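You operate a simulated robot arm through the tools that you are given. There is no shell and no other tool. Be economical: measure what you need, move in short steps, check, and stop when the job is done.

The job below is to be done with a simulated robot arm. You get a single attempt, and the scene is never put back.

Task
Stack the lunch box that says "buns" from the top of the long counter on top of the lunch box labelled "salad".
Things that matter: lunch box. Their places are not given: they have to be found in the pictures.

Only the result counts: the job must be done as asked and must still hold three seconds after the hand-in. Knocking over, shifting, dropping, spilling or breaking anything else fails it.

Robot
A 7-joint arm with a two-finger parallel gripper, fixed in place. Base frame: the origin is at the foot of the arm, x ahead of it, y to its left, z up. Units: m, degrees, N and s.
With the tool pointing down near the work surface it reaches from about 0.3 to 0.68 m from the base axis. Its first joint turns from -66.0 to 66.0 degrees. Payload 1.57 kg.
The tool frame sits at the grasp point between the pads (the TCP): z along the fingers, y along the line on which they close. The tips reach 0.03 m beyond it. Largest opening 0.11 m; finger width 0.024, thickness 0.012; the body of the gripper, 0.048 by 0.112 m, starts 0.078 m behind the TCP.
Orientation is told as [roll, pitch, yaw] about the base's x, y, z axes, in that order, counted from this pose: with the fingers straight down and closing along the base's y, the tool's x points along the base's -x, its y along +y and its z along -z.

Tools
- The arm moves only by the tool play_rows. Its argument "deltas" is a list that holds one entry, the list of rows, each a list of 6 numbers: the shift along the base's x, y, z in cm, then the turn, a rotation vector about the base's x, y, z in degrees. In form: [[[tx, ty, tz, ax, ay, az], ...]]. A call has 1 to 10 rows; each row is the pose to reach, as a shift and turn from the pose commanded when the call began. "grip" is the gripper command, from -1 (shut) to 1 (fully open), values between in proportion, set as the call begins (left out, the last holds). Each row takes 0.2 s and may step no farther than 0.05 m and 8.6 degrees from the row before; otherwise, or with a gripper value out of range, the whole call is refused. Where a pose cannot be reached the arm comes as near as it can. A force on the tool above 40 N (or 10 N above the force at the start of the call, whichever is more), or a blocked arm, ends the call early, and 0.2 s more pass. Each finger travels about 0.108 m/s and halts on what it meets, pressing with about 30 N; the grip force reading is that of the motor and also rises with nothing between the fingers. The clock runs only during rows and for 0.2 s after the last one: add rows that repeat a pose to give the fingers time. The reply holds the time, the measured pose of the TCP, the force on the tool along the base axes, the opening and the grip force, in the units named above and with some noise, and new pictures: "views" is both (left out), scene, wrist or none.
- Cameras (640 x 400 px; columns grow to the right, rows downward): "scene" is fixed at [0.158, -0.3824, 1.4274]; the picture's right is [0.88, -0.48, 0.00], its down [-0.18, -0.33, -0.93] and it looks along [0.45, 0.81, -0.38] (base axes); focal length 374 px, centre (320, 200). "wrist" rides on the gripper at [0.07, 0.016, -0.141] in the tool frame; the picture's right is [-0.23, 0.97, 0.00], its down [-0.86, -0.20, -0.48] and it looks along [-0.47, -0.11, 0.88] (tool axes); focal length 222 px, centre (320, 200).
- probe_pixels(camera, pixels): for up to 12 pixels [column, row] of the newest picture of that camera ("zoom" is the newest enlarged one), the place [x, y, z] in the base frame of the surface seen there, good to about 0.003 m, but the place of the scene camera against the robot may be out by one fixed shift of up to 0.012 m in any direction. The clock stands still meanwhile.
- close_up(camera, box): a new picture of the part [left, top, right, bottom] of that camera's present view, enlarged. The clock stands still meanwhile.
- job_done(): hands the job in; it is judged then, once.

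Go step by step. Measure first, check grasps and placings, and put right what went wrong. The budget is 60 turns and 170 pictures, counting those below and the enlarged ones. Unless the task says otherwise, let go and move clear before handing in, and close with one line.

The tools are called after "Emit:" as a command line: name --argument value ..., lists and objects as JSON in quotes. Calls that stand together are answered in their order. play_rows: Moves the arm, as the interface text tells. Its arguments: {"type":"object","properties":{"deltas":{"type":"array","items":{"type":"array","items":{"type":"array","items":{"type":"number"}}}},"grip":{"type":"number"},"views":{"type":"string","enum":["both","scene","wrist","none"]}},"required":["deltas"]} The other tools are called the same way: probe_pixels (camera, pixels) gives the place of the surface under pixels of a picture; close_up (camera, box) takes an enlarged picture of a part of a camera's view; job_done () hands the job in.

At the start:

```text
time_s: 0.0
tcp_pos: [0.2928, 0.16, 1.241]
tool_rot: [0.0, 0.0, 0.0]
ft_force: [-0.6, 0.2, 0.3]
grip_width: 0.1102
grip_force: 0.0
```

scene: 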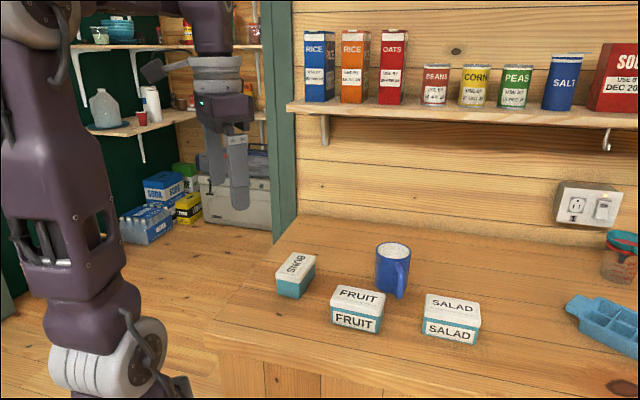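
wrist: 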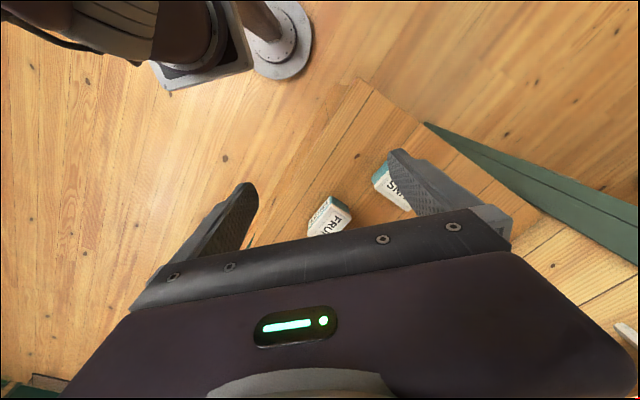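

The scene shows the buns box near (295,275), the fruit box near (357,310) and the salad box near (452,318). I'll enlarge the area to measure the corners.

Emit:
close_up --camera "scene" --box '[260, 230, 500, 380]'

```text
2.67 times, centred on (380, 305) of scene
```

zoom: 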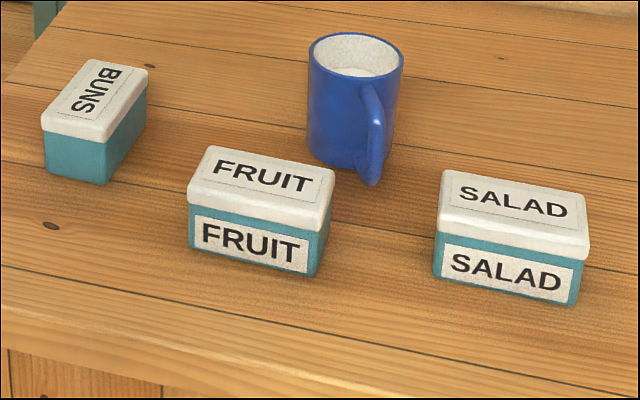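

I'll probe the top corners of the buns and salad boxes, their centres, and the table beside them, all in the zoom picture.

Emit:
probe_pixels --camera "zoom" --pixels '[[92, 62], [145, 70], [103, 138], [44, 122], [95, 98], [446, 174], [583, 197], [587, 250], [440, 226], [513, 205], [150, 200], [75, 182]]'

Emit:
probe_pixels --camera "zoom" --pixels '[[212, 150], [333, 172], [322, 226], [190, 198], [435, 272], [572, 304], [108, 182], [312, 50], [400, 60], [372, 175], [60, 128], [88, 134]]'

```text
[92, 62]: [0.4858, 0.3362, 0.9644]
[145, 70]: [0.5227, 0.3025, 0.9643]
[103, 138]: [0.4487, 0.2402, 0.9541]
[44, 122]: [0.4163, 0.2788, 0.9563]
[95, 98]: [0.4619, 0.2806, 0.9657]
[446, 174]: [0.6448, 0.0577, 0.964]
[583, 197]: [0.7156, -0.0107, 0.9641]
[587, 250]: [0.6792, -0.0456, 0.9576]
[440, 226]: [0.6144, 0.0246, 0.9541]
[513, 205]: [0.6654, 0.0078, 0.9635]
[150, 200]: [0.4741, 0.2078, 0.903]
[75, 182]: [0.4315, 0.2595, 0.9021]
```

```text
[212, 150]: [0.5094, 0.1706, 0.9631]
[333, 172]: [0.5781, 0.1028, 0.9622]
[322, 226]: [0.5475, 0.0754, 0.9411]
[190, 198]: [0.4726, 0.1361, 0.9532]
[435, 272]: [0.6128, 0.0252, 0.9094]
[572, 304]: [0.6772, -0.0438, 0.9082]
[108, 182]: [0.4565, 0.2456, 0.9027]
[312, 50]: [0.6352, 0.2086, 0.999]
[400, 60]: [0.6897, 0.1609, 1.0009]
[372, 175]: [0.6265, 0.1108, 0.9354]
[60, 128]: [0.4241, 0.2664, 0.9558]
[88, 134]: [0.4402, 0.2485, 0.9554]
```

Averaging the corners, the buns box is centred at about (0.469, 0.289), long axis near 41°, top at 0.965. The salad box is centred at about (0.664, 0.007), long axis near -45°. I'll move above the buns box with the fingers turned across its short side, then check with the wrist camera.

Emit:
play_rows --deltas '[[[3, 2.2, -1.5, 0, 0, 7], [6, 4.4, -3, 0, 0, 14], [9, 6.5, -4.5, 0, 0, 21], [12, 8.7, -6, 0, 0, 28], [15, 10.8, -7.5, 0, 0, 35], [17.6, 12.9, -9, 0, 0, 41], [17.6, 12.9, -9, 0, 0, 41]]]' --grip 1

```text
time_s: 1.6
tcp_pos: [0.4669, 0.2913, 1.1496]
tool_rot: [-0.1, 0.0, 41.1]
ft_force: [-0.1, 0.3, 1.0]
grip_width: 0.11
grip_force: 0.1
```

scene: 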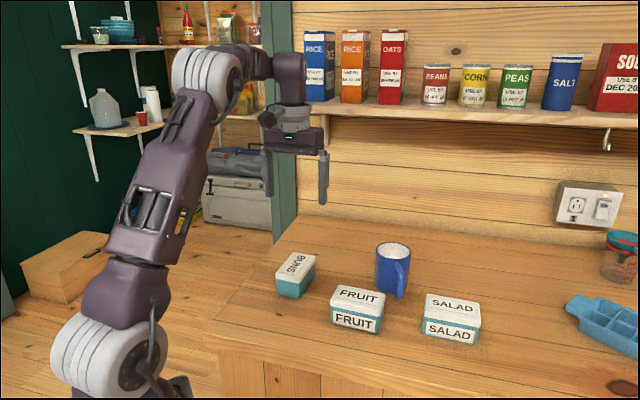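
wrist: 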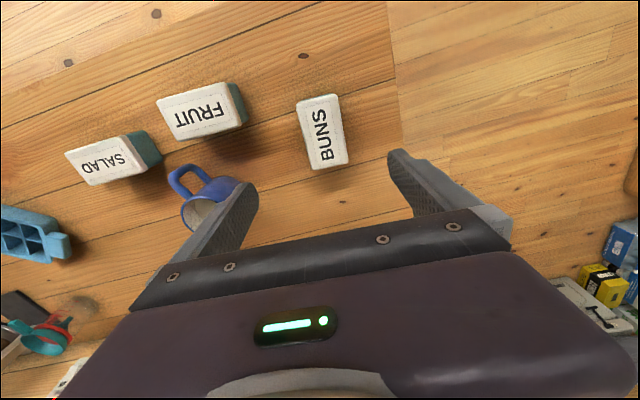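

The wrist view shows the tops of the buns box (322,132), salad box (110,162) and fruit box (203,110). I'll probe them with this camera to cancel the scene camera's shift.

Emit:
close_up --camera "wrist" --box '[60, 60, 380, 260]'

```text
2.00 times, centred on (220, 160) of wrist
```

zoom: 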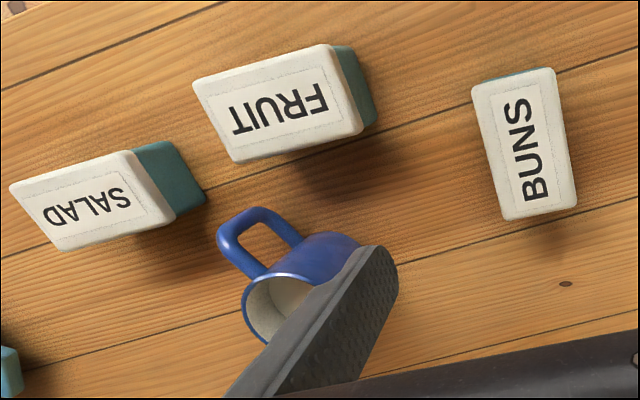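

Emit:
probe_pixels --camera "zoom" --pixels '[[475, 88], [553, 71], [575, 208], [506, 217], [525, 145], [12, 187], [130, 153], [172, 217], [62, 247], [95, 200], [600, 100], [120, 280]]'

```text
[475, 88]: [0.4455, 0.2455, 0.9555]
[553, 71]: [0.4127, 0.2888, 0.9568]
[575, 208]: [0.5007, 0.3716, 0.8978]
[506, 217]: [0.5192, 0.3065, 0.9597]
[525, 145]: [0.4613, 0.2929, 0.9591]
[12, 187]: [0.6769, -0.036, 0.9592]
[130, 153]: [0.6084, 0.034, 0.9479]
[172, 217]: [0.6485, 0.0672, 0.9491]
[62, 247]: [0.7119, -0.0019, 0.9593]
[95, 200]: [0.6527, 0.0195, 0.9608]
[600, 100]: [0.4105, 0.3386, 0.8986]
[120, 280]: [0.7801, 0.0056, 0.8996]
```

Wrist probes put the buns box centre near (0.466, 0.296) with its top at 0.960, and the salad box centre near (0.661, 0.014). I'll go down part of the way, correct sideways, and look again.

Emit:
play_rows --deltas '[[[0, 0.3, -4, 0, 0, 0], [0, 0.5, -8, 0, 0, -1], [0, 0.5, -12, 0, 0, -1], [0, 0.5, -12, 0, 0, -1]]]'

```text
time_s: 2.6
tcp_pos: [0.4698, 0.2947, 1.0329]
tool_rot: [-0.1, 0.0, 40.1]
ft_force: [0.5, 0.4, 0.0]
grip_width: 0.1101
grip_force: 0.0
```

scene: 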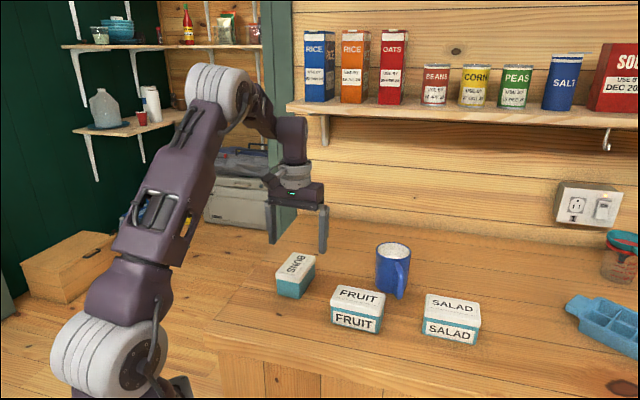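
wrist: 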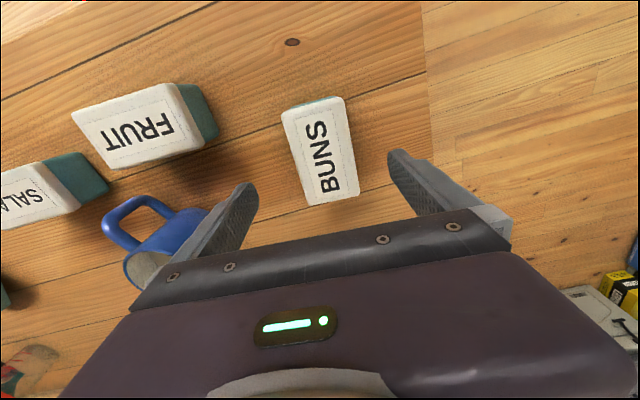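

Emit:
probe_pixels --camera "wrist" --pixels '[[284, 114], [342, 100], [357, 194], [309, 203], [320, 152], [283, 120], [345, 110], [303, 195], [355, 185]]'

```text
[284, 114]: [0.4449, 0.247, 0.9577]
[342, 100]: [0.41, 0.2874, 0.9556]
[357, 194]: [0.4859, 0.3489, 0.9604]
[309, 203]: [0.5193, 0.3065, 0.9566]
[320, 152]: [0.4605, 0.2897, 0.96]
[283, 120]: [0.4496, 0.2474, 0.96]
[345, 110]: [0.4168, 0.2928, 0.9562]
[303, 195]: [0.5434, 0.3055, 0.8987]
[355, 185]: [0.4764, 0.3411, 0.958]
```

The corners agree on a centre of (0.465, 0.2975) and a long axis of 39°. I'll correct to that, go down to TCP z of about 0.938, and then close.

Emit:
play_rows --deltas '[[[-0.4, 0.3, -3, 0, 0, -1], [-0.4, 0.3, -6, 0, 0, -1], [-0.4, 0.3, -8, 0, 0, -1], [-0.4, 0.3, -9.3, 0, 0, -1], [-0.4, 0.3, -9.3, 0, 0, -1]]]'

```text
time_s: 3.8
tcp_pos: [0.4649, 0.2965, 0.9365]
tool_rot: [0.0, -0.1, 39.1]
ft_force: [0.4, 0.4, -0.2]
grip_width: 0.1101
grip_force: 0.0
```

scene: 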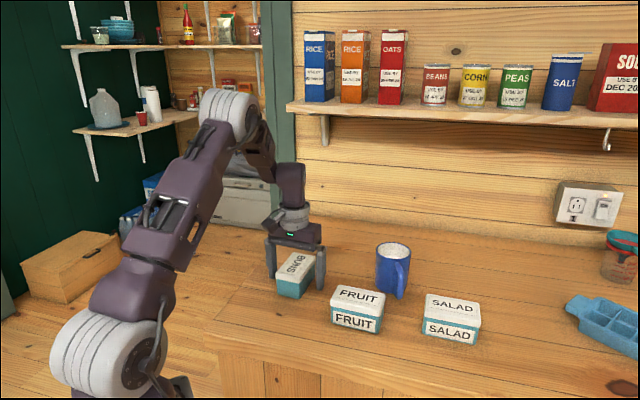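
wrist: 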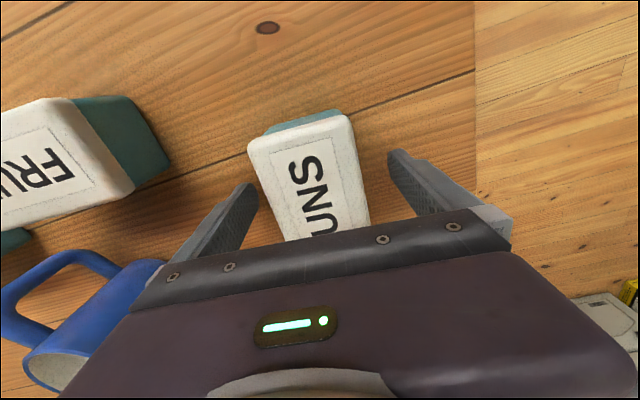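

The fingers straddle the box. In the wrist view it sits between them, with its edges at 250 to 370. I'll close now.

Emit:
play_rows --deltas '[[[0, 0, 0, 0, 0, 0], [0, 0, 0, 0, 0, 0], [0, 0, 0, 0, 0, 0], [0, 0, 0, 0, 0, 0]]]' --grip -1

Emit:
play_rows --deltas '[[[0, 0, 1, 0, 0, 0], [0, 0, 4, 0, 0, 0], [0, 0, 8, 0, 0, 0], [0, 0, 12, 0, 0, 0], [0, 0, 16, 0, 0, 0], [0, 0, 16, 0, 0, 0]]]'

```text
time_s: 4.8
tcp_pos: [0.4649, 0.295, 0.9374]
tool_rot: [0.0, 0.0, 38.9]
ft_force: [0.2, 1.2, 0.1]
grip_width: 0.0582
grip_force: 30.1
```

scene: 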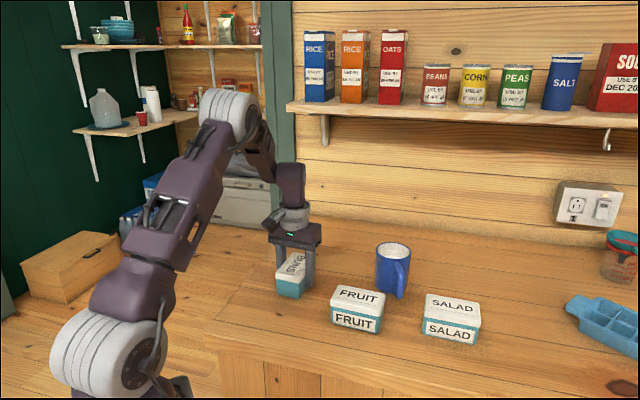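
wrist: 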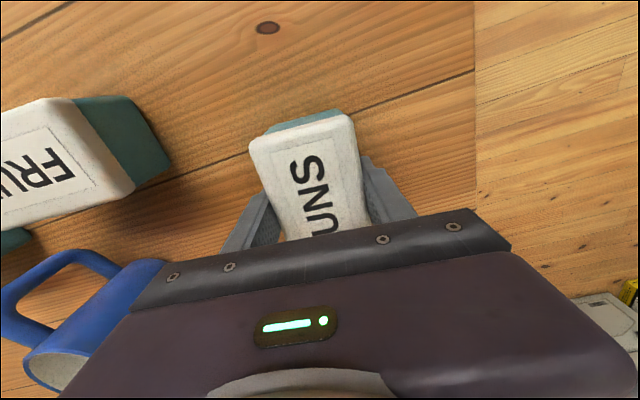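

```text
time_s: 6.2
tcp_pos: [0.4648, 0.2955, 1.0983]
tool_rot: [0.0, -0.1, 39.1]
ft_force: [0.3, -0.6, 0.4]
grip_width: 0.0
grip_force: 21.6
```

scene: 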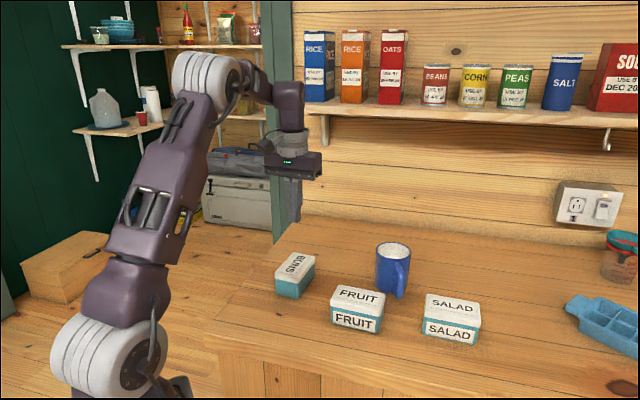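
wrist: 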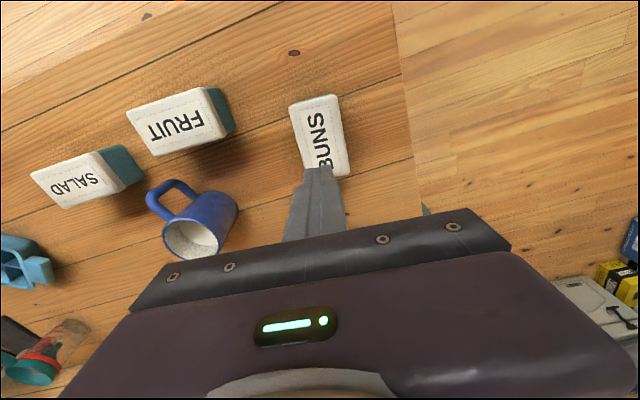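

The opening reads 0.0 and the buns box is still at (320,135) in the wrist view, so it slipped out during the lift. I'll check where it stands now before regrasping.

Emit:
close_up --camera "scene" --box '[255, 230, 415, 330]'

Emit:
probe_pixels --camera "wrist" --pixels '[[292, 108], [336, 97], [348, 174], [306, 164], [315, 130], [380, 130]]'

```text
4.00 times, centred on (335, 280) of scene
```

zoom: 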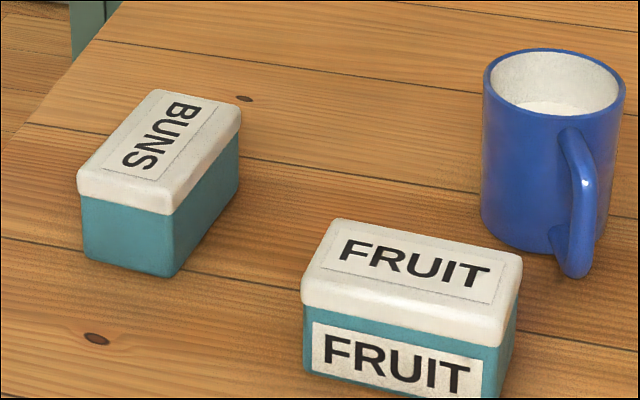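

```text
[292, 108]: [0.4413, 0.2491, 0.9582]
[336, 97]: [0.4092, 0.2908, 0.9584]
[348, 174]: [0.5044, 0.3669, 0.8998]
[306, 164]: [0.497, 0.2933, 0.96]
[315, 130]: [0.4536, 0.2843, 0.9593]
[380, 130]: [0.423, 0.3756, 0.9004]
```

The box is upright and almost where it was. I'll reopen, descend to the same place, close, and then lift very slowly by a small amount while reading the force.

Emit:
play_rows --deltas '[[[0, 0, 0, 0, 0, 0], [0, 0, 0, 0, 0, 0], [-0.1, 0.1, 0, 0, 0, 0], [-0.1, 0.1, -4, 0, 0, 0], [-0.1, 0.1, -8, 0, 0, 0], [-0.1, 0.1, -12, 0, 0, 0], [-0.1, 0.1, -15.5, 0, 0, 0], [-0.1, 0.1, -15.5, 0, 0, 0]]]' --grip 1 --views "none"

Emit:
play_rows --deltas '[[[0, 0, 0, 0, 0, 0], [0, 0, 0, 0, 0, 0], [0, 0, 0, 0, 0, 0], [0, 0, 0, 0, 0, 0], [0, 0, 0, 0, 0, 0]]]' --grip -1 --views "none"

Emit:
play_rows --deltas '[[[0, 0, 0.1, 0, 0, 0], [0, 0, 0.2, 0, 0, 0], [0, 0, 0.3, 0, 0, 0], [0, 0, 0.4, 0, 0, 0], [0, 0, 0.5, 0, 0, 0], [0, 0, 0.6, 0, 0, 0], [0, 0, 0.8, 0, 0, 0]]]'

```text
time_s: 8.0
tcp_pos: [0.4632, 0.297, 0.9414]
tool_rot: [0.0, 0.0, 39.2]
ft_force: [0.7, 0.7, 0.1]
grip_width: 0.11
grip_force: 0.1
```

```text
time_s: 9.2
tcp_pos: [0.4646, 0.2987, 0.9423]
tool_rot: [0.0, -0.1, 39.1]
ft_force: [1.0, -0.3, 0.1]
grip_width: 0.0575
grip_force: 29.9
```

```text
time_s: 10.8
tcp_pos: [0.4628, 0.2972, 0.9497]
tool_rot: [0.1, 0.0, 39.0]
ft_force: [0.3, -0.3, -0.9]
grip_width: 0.0577
grip_force: 30.0
```

scene: 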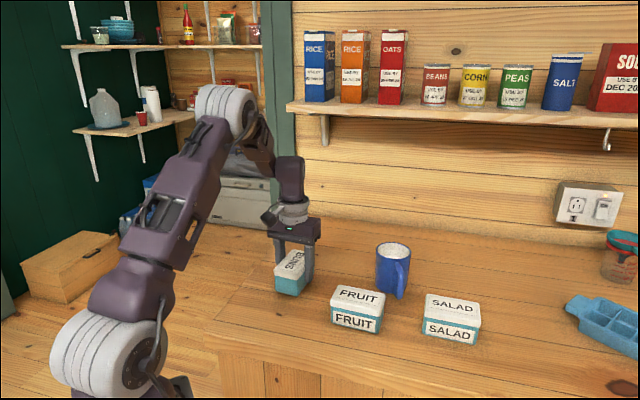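
wrist: 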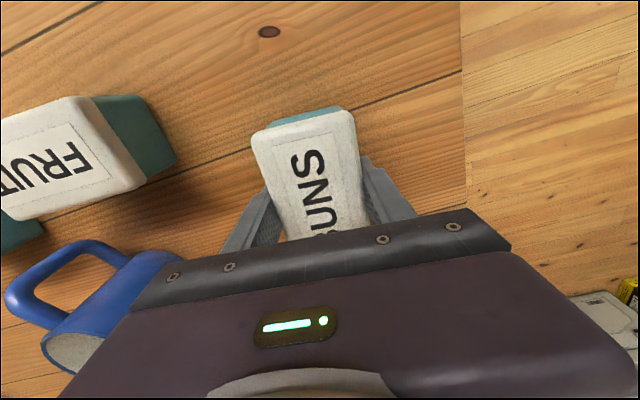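

Grip width is holding at 0.0577 after the 8 mm lift, but the force on the tool is only about 1 N. I'll zoom in to see whether the box is rising, sliding or tilting.

Emit:
close_up --camera "scene" --box '[239, 210, 367, 310]'

Emit:
probe_pixels --camera "wrist" --pixels '[[258, 138], [348, 116], [355, 200], [280, 215], [310, 165], [320, 220], [305, 135]]'

```text
4.00 times, centred on (303, 260) of scene
```

zoom: 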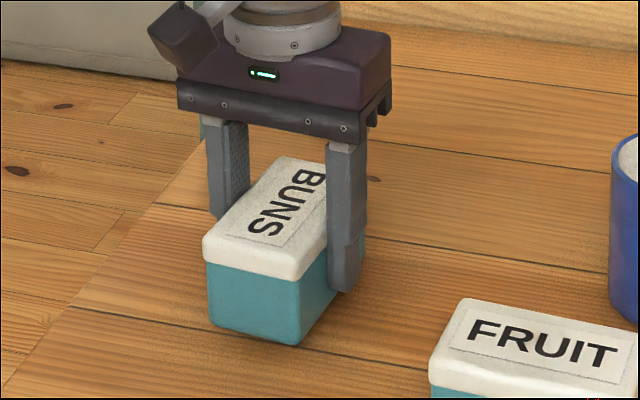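

```text
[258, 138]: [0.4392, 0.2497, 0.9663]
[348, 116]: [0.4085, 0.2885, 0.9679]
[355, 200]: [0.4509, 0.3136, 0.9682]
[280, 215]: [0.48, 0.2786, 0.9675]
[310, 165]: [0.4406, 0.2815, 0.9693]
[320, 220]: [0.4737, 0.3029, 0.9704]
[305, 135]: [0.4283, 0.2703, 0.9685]
```

The box top is level at about 0.968, so it is rising with the fingers. The earlier slip probably came from lifting too fast, so I'll keep lifting gently.

Emit:
play_rows --deltas '[[[0, 0, 0.2, 0, 0, 0], [0, 0, 0.5, 0, 0, 0], [0, 0, 0.9, 0, 0, 0], [0, 0, 1.3, 0, 0, 0], [0, 0, 1.7, 0, 0, 0], [0, 0, 2.1, 0, 0, 0], [0, 0, 2.5, 0, 0, 0], [0, 0, 2.8, 0, 0, 0], [0, 0, 3, 0, 0, 0]]]'

Emit:
close_up --camera "scene" --box '[239, 210, 367, 310]'

Emit:
probe_pixels --camera "wrist" --pixels '[[258, 138], [348, 116], [355, 200], [280, 215], [310, 165], [320, 220], [305, 135]]'

```text
time_s: 12.8
tcp_pos: [0.4637, 0.2967, 0.9812]
tool_rot: [0.0, 0.0, 39.1]
ft_force: [-0.5, -0.2, -3.1]
grip_width: 0.0578
grip_force: 30.0
```

scene: 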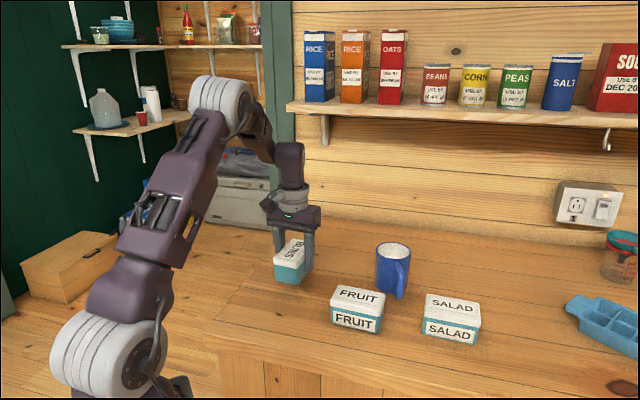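
wrist: 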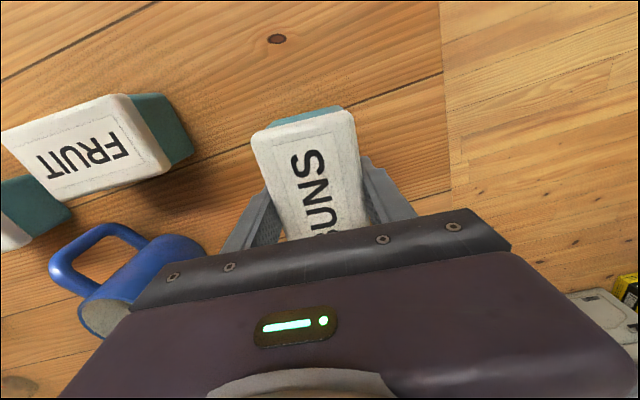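

```text
4.00 times, centred on (303, 260) of scene
```

zoom: 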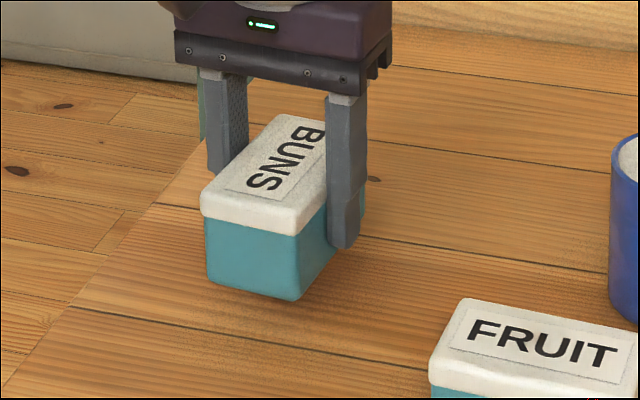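

```text
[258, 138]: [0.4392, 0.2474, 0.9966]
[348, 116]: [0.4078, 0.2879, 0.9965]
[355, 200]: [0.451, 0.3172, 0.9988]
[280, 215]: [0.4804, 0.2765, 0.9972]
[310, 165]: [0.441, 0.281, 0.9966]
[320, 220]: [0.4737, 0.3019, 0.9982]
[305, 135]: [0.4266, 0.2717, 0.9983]
```

The box is held level and followed the lift, with its top at 0.997 and the fingers at the same place on it. I'll keep lifting gently to clear the mug rim at about 1.0.

Emit:
play_rows --deltas '[[[0, 0, 0.3, 0, 0, 0], [0, 0, 1, 0, 0, 0], [0, 0, 2, 0, 0, 0], [0, 0, 3.2, 0, 0, 0], [0, 0, 4.4, 0, 0, 0], [0, 0, 5.6, 0, 0, 0], [0, 0, 6.8, 0, 0, 0], [0, 0, 8, 0, 0, 0], [0, 0, 9, 0, 0, 0], [0, 0, 9.5, 0, 0, 0]]]'

Emit:
probe_pixels --camera "wrist" --pixels '[[258, 138], [348, 116], [355, 200], [280, 215], [310, 165], [320, 220]]'

```text
time_s: 15.0
tcp_pos: [0.4633, 0.2959, 1.0761]
tool_rot: [0.0, 0.0, 39.0]
ft_force: [-0.2, 0.3, -2.1]
grip_width: 0.0578
grip_force: 29.8
```

scene: 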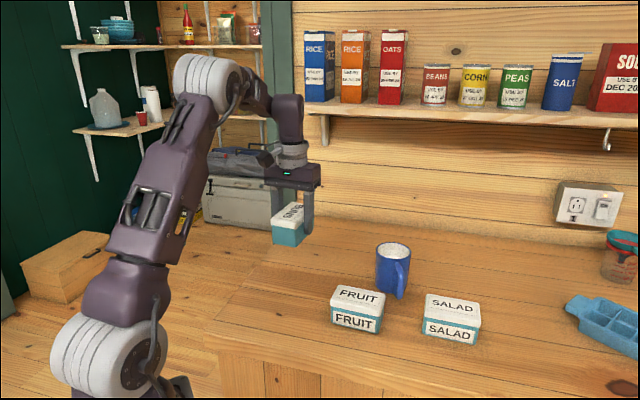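
wrist: 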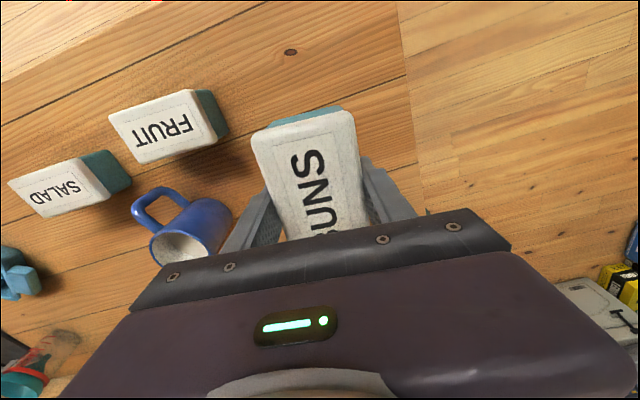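

```text
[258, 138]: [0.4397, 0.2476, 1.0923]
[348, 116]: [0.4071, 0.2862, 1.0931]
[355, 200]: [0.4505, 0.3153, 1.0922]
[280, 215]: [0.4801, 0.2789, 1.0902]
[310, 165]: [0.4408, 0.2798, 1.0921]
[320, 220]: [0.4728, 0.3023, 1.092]
```

Grip is steady. I'll travel in small, smooth steps to the salad box, turning about -85° on the way so that the two boxes line up. This is the first half.

Emit:
play_rows --deltas '[[[0.4, -0.5, 0.5, 0, 0, -2], [1.2, -1.8, 1, 0, 0, -6], [2.3, -3.4, 1.5, 0, 0, -10.5], [3.5, -5.1, 2, 0, 0, -15.5], [4.7, -6.8, 2, 0, 0, -20.5], [5.9, -8.5, 2, 0, 0, -26], [7.1, -10.2, 2, 0, 0, -31.5], [8.3, -11.9, 2, 0, 0, -37], [9.3, -13.4, 2, 0, 0, -41], [9.8, -14.1, 2, 0, 0, -43]]]'

```text
time_s: 17.2
tcp_pos: [0.5621, 0.1559, 1.0951]
tool_rot: [-0.1, 0.0, -4.0]
ft_force: [-0.3, 0.0, -2.1]
grip_width: 0.0575
grip_force: 29.9
```

scene: 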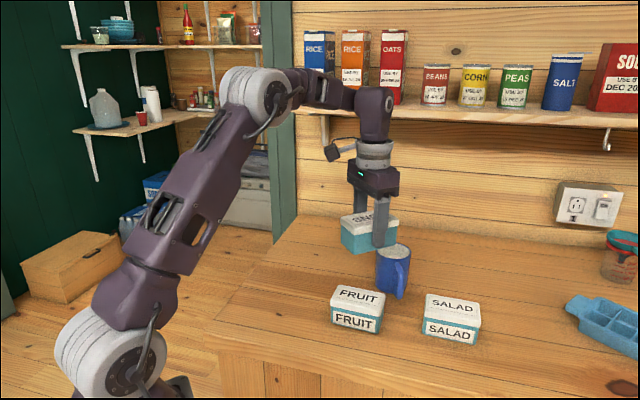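
wrist: 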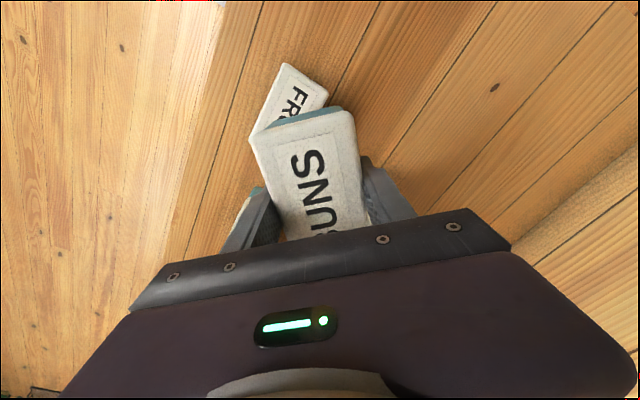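

The box is held steady and clear of the mug. Now the second half, stopping above the salad box.

Emit:
play_rows --deltas '[[[0.4, -0.5, 0, 0, 0, -2], [1.2, -1.8, 0, 0, 0, -6], [2.3, -3.4, 0, 0, 0, -10.5], [3.5, -5.1, 0, 0, 0, -15.5], [4.7, -6.8, 0, 0, 0, -20.5], [5.9, -8.5, 0, 0, 0, -26], [7.1, -10.2, 0, 0, 0, -31.5], [8.3, -11.9, 0, 0, 0, -36.5], [9.4, -13.4, 0, 0, 0, -40.5], [9.9, -14.1, 0, 0, 0, -42]]]'

```text
time_s: 19.4
tcp_pos: [0.6537, 0.0177, 1.0895]
tool_rot: [-0.8, 0.9, -45.5]
ft_force: [0.1, -0.6, -1.9]
grip_width: 0.0574
grip_force: 30.1
out of reach, approached as far as the arm can: row 10
```

scene: 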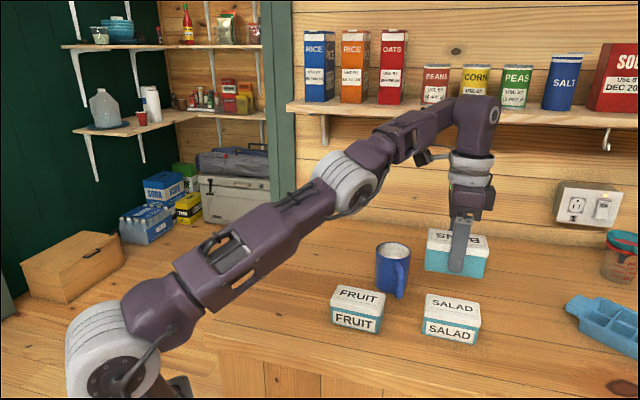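
wrist: 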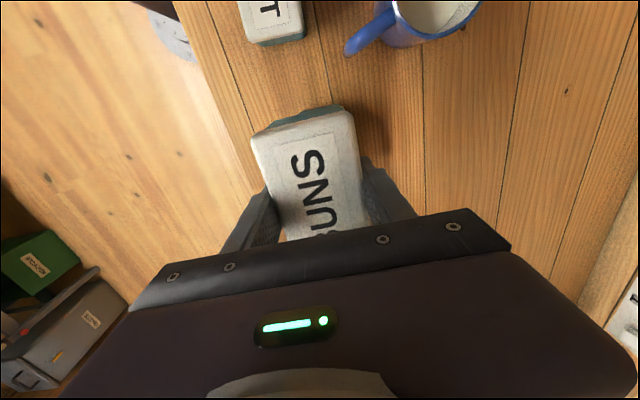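

The arm ran slightly short at this height (x 0.654). Lower down it should reach, so I'll descend to about 2 cm above contact and check the measured position.

Emit:
play_rows --deltas '[[[0, 0, -0.5, 0, 0, 0], [0, 0, -1.5, 0, 0, 0], [0, 0, -2.7, 0, 0, 0], [0, 0, -4, 0, 0, 0], [0, 0, -5, 0, 0, 0], [0, 0, -5.8, 0, 0, 0], [0, 0, -6, 0, 0, 0], [0, 0, -6, 0, 0, 0]]]'

Emit:
close_up --camera "scene" --box '[372, 230, 532, 360]'

```text
time_s: 21.2
tcp_pos: [0.6561, 0.0204, 1.0311]
tool_rot: [-0.1, 0.1, -45.9]
ft_force: [0.8, -0.5, -2.5]
grip_width: 0.0579
grip_force: 30.3
```

scene: 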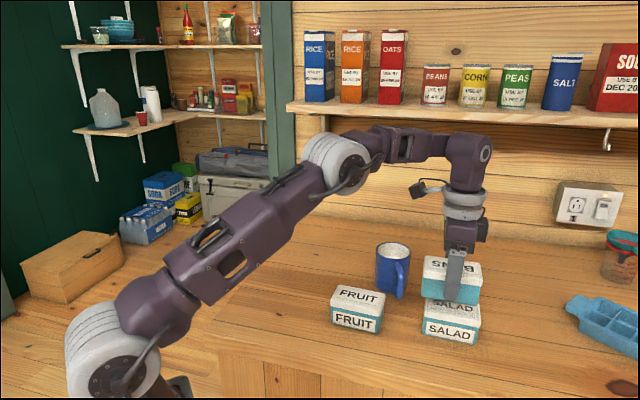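
wrist: 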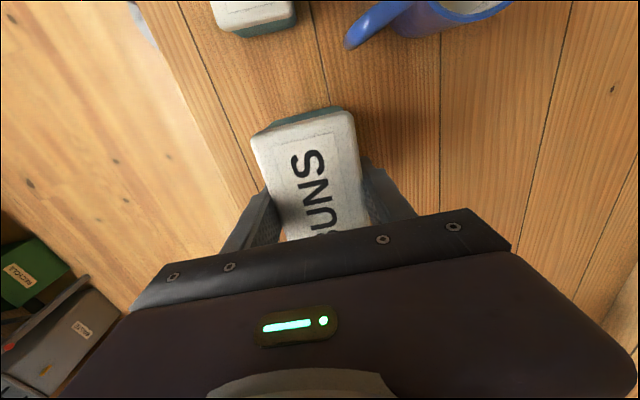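

```text
3.08 times, centred on (452, 295) of scene
```

zoom: 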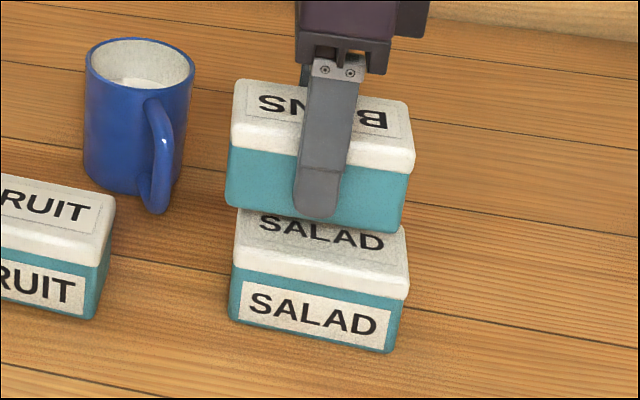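

Both boxes are visible in the zoom, nearly lined up. I'll probe matching corners of each with the same camera to get their relative offset.

Emit:
probe_pixels --camera "zoom" --pixels '[[239, 84], [406, 107], [411, 160], [234, 137], [228, 190], [400, 225], [238, 250], [405, 287], [232, 308], [388, 348], [240, 214], [402, 240]]'

```text
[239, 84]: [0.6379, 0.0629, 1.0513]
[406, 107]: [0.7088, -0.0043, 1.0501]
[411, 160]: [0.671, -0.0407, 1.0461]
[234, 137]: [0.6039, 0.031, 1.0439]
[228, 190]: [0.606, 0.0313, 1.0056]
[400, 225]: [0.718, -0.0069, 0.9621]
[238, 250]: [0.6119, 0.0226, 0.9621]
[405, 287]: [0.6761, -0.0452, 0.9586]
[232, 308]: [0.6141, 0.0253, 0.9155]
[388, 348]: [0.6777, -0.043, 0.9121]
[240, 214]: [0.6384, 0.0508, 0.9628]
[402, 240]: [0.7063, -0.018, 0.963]
```

By corner differences, the salad box lies (+0.8, -0.6) cm from the buns box, and the gap below the buns box is about 2.4 cm. I'll shift and lower to just above contact.

Emit:
play_rows --deltas '[[[0.3, -0.2, -0.3, 0, 0, 0], [0.6, -0.4, -0.7, 0, 0, 0], [0.8, -0.6, -1.2, 0, 0, 0], [0.8, -0.6, -1.7, 0, 0, 0], [0.8, -0.6, -1.9, 0, 0, 0], [0.8, -0.6, -1.9, 0, 0, 0]]]'

Emit:
close_up --camera "scene" --box '[372, 230, 532, 360]'

```text
time_s: 22.6
tcp_pos: [0.6618, 0.0125, 1.0103]
tool_rot: [-0.1, 0.1, -45.9]
ft_force: [-0.9, -0.1, -2.3]
grip_width: 0.0577
grip_force: 30.6
```

scene: 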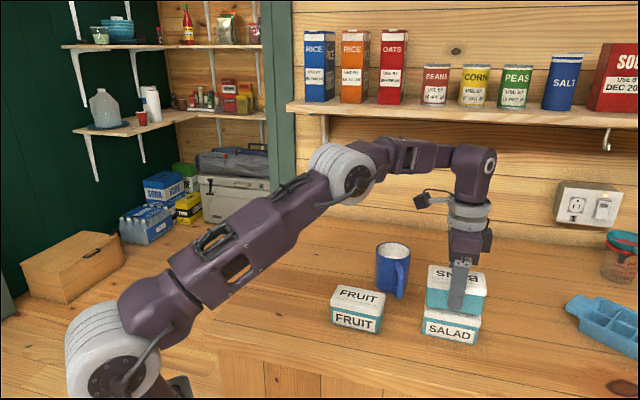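
wrist: 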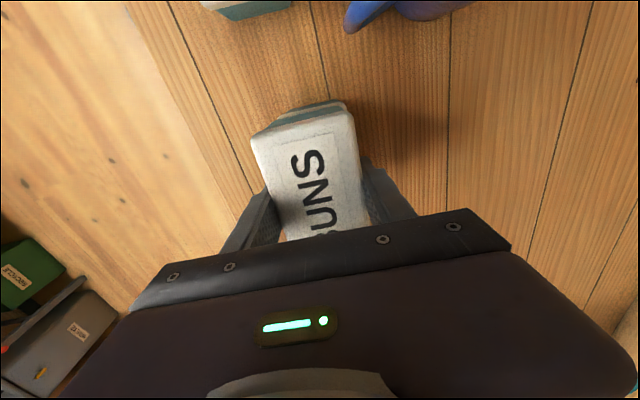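

```text
3.08 times, centred on (452, 295) of scene
```

zoom: 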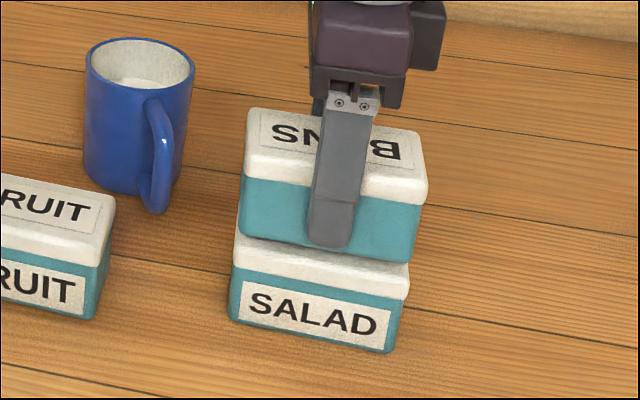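

Emit:
probe_pixels --camera "zoom" --pixels '[[251, 112], [420, 136], [425, 190], [247, 165], [242, 225], [412, 258], [238, 250], [405, 287], [242, 215], [415, 240]]'

```text
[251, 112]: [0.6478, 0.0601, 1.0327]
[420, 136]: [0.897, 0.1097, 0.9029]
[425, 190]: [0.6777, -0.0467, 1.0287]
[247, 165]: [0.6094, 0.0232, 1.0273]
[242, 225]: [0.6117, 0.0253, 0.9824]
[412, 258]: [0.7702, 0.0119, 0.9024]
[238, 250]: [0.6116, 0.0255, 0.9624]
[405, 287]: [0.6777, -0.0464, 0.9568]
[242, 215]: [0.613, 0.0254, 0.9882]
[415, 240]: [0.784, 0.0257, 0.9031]
```

The boxes now line up to within about 2 mm, with roughly 5 mm of gap left. I'll lower in 1 mm steps and watch the force.

Emit:
play_rows --deltas '[[[0, 0, -0.1, 0, 0, 0], [0, 0, -0.2, 0, 0, 0], [0, 0, -0.3, 0, 0, 0], [0, 0, -0.4, 0, 0, 0], [0, 0, -0.4, 0, 0, 0]]]' --views "none"

```text
time_s: 23.8
tcp_pos: [0.663, 0.0129, 1.0077]
tool_rot: [0.0, 0.0, -46.0]
ft_force: [0.0, 0.5, -1.9]
grip_width: 0.0575
grip_force: 29.9
```

Emit:
play_rows --deltas '[[[0, 0, -0.1, 0, 0, 0], [0, 0, -0.2, 0, 0, 0], [0, 0, -0.2, 0, 0, 0]]]' --views "none"

```text
time_s: 24.6
tcp_pos: [0.6616, 0.0132, 1.0064]
tool_rot: [0.0, -0.1, -46.0]
ft_force: [-0.1, 0.7, -2.0]
grip_width: 0.0574
grip_force: 30.4
```

The force is still about -2 N, so there is no contact yet. I'll go 2 mm lower.

Emit:
play_rows --deltas '[[[0, 0, -0.1, 0, 0, 0], [0, 0, -0.2, 0, 0, 0], [0, 0, -0.2, 0, 0, 0]]]' --views "none"

Emit:
close_up --camera "scene" --box '[402, 250, 498, 350]'

```text
time_s: 25.4
tcp_pos: [0.6619, 0.0116, 1.0037]
tool_rot: [0.1, 0.0, -46.0]
ft_force: [-0.8, 0.4, -2.6]
grip_width: 0.0579
grip_force: 30.2
```

```text
4.00 times, centred on (450, 300) of scene
```

zoom: 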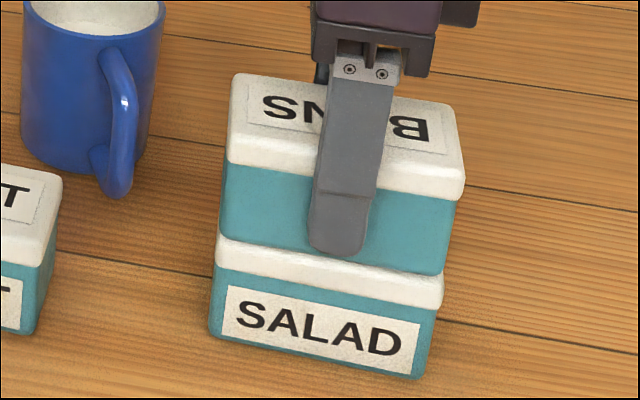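

It is nearly touching, but the force still shows the full weight. I'll go 1 mm at a time.

Emit:
play_rows --deltas '[[[0, 0, -0.1, 0, 0, 0], [0, 0, -0.1, 0, 0, 0]]]' --views "none"

Emit:
play_rows --deltas '[[[0, 0, -0.1, 0, 0, 0], [0, 0, -0.1, 0, 0, 0]]]' --views "none"

```text
time_s: 26.0
tcp_pos: [0.6625, 0.012, 1.0026]
tool_rot: [0.0, 0.0, -46.1]
ft_force: [0.9, -0.9, -2.4]
grip_width: 0.0576
grip_force: 29.7
```

```text
time_s: 26.6
tcp_pos: [0.6625, 0.012, 1.0021]
tool_rot: [0.1, 0.0, -46.1]
ft_force: [0.6, 0.1, -0.8]
grip_width: 0.0576
grip_force: 29.7
```

The vertical force has dropped to -0.8 N, so contact is starting. I'll go one more millimetre to seat it.

Emit:
play_rows --deltas '[[[0, 0, -0.1, 0, 0, 0], [0, 0, -0.1, 0, 0, 0]]]' --views "none"

```text
time_s: 27.2
tcp_pos: [0.6625, 0.0121, 1.0027]
tool_rot: [0.1, -0.2, -45.9]
ft_force: [-6.7, 1.9, 20.1]
grip_width: 0.0577
grip_force: 29.8
```

It is seated, pressing with 20 N. I'll ease back 1 mm and open the fingers moderately.

Emit:
play_rows --deltas '[[[0, 0, 0.1, 0, 0, 0], [0, 0, 0.1, 0, 0, 0]]]' --views "none"

Emit:
play_rows --deltas '[[[0, 0, 0, 0, 0, 0], [0, 0, 0, 0, 0, 0], [0, 0, 0, 0, 0, 0]]]' --grip 0.7

```text
time_s: 27.8
tcp_pos: [0.6627, 0.0125, 1.0023]
tool_rot: [0.0, -0.2, -46.1]
ft_force: [-0.7, -0.3, 8.6]
grip_width: 0.0577
grip_force: 29.9
```

```text
time_s: 28.6
tcp_pos: [0.6615, 0.0118, 1.0023]
tool_rot: [0.0, 0.0, -46.0]
ft_force: [0.4, -0.5, -0.6]
grip_width: 0.0936
grip_force: 0.1
```

scene: 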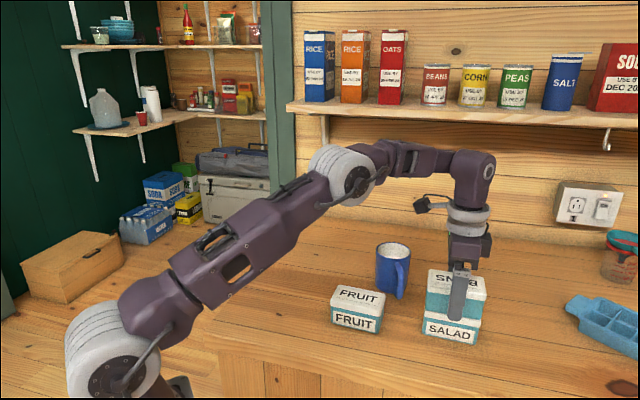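
wrist: 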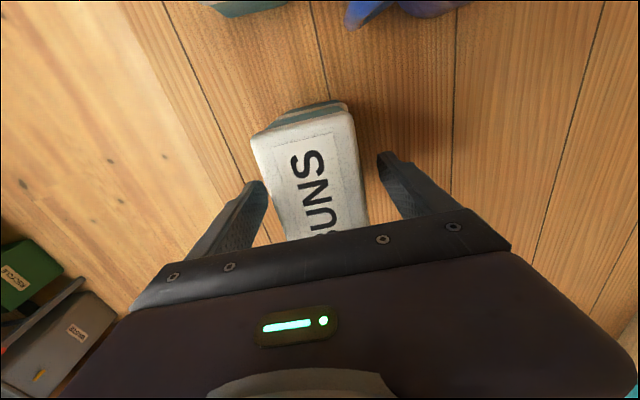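

The fingers are free on both sides of the box. I'll rise straight up first, then pull back toward the base once the tips are above it.

Emit:
play_rows --deltas '[[[0, 0, 1, 0, 0, 0], [0, 0, 3, 0, 0, 0], [0, 0, 5, 0, 0, 0], [-0.3, 0, 7, 0, 0, 0], [-3, 0, 9, 0, 0, 0], [-6, 0, 11, 0, 0, 0], [-10, 0, 13, 0, 0, 0], [-14, 0, 15, 0, 0, 0], [-14, 0, 15, 0, 0, 0]]]'

Emit:
close_up --camera "scene" --box '[260, 230, 500, 380]'

```text
time_s: 30.6
tcp_pos: [0.521, 0.0135, 1.1542]
tool_rot: [-0.1, 0.0, -46.0]
ft_force: [0.7, 0.5, 0.4]
grip_width: 0.0936
grip_force: 0.1
```

scene: 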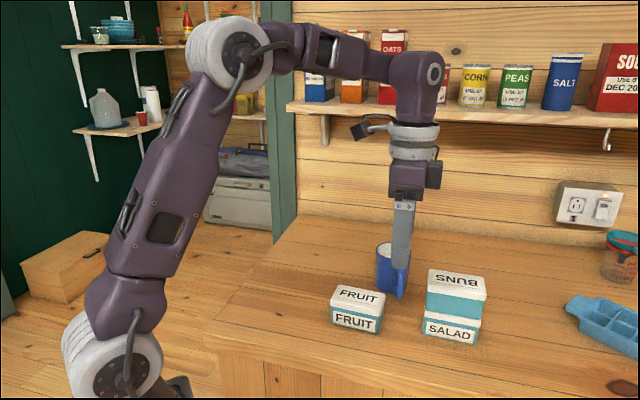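
wrist: 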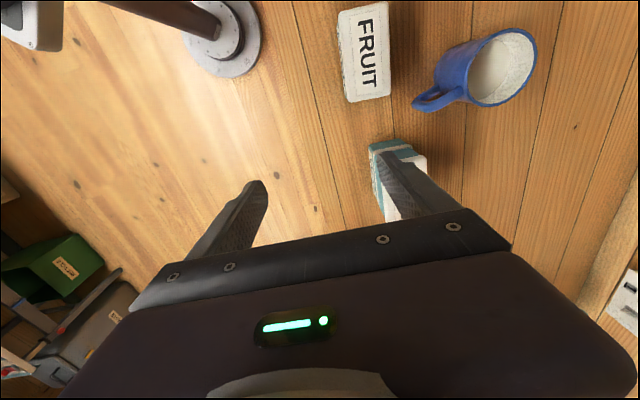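

```text
2.67 times, centred on (380, 305) of scene
```

zoom: 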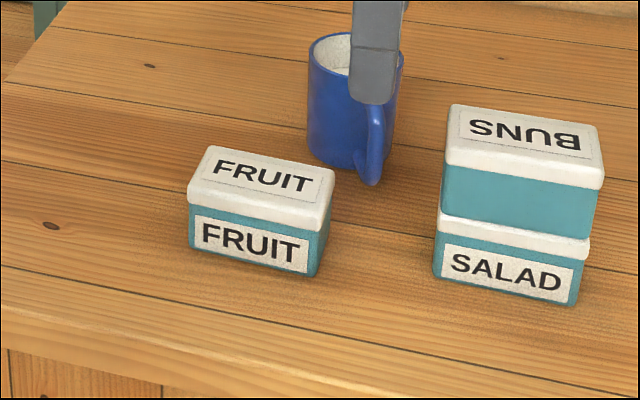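

The buns box rests squarely on the salad box. The fruit box and mug have not moved, and the arm is clear, so I'm handing in.

Emit:
job_done

```text
The job is handed in.
```

The "buns" lunch box is stacked squarely on the "salad" lunch box, and the job is handed in; it slipped from the gripper on the first lift but stayed upright, and nothing else was moved.
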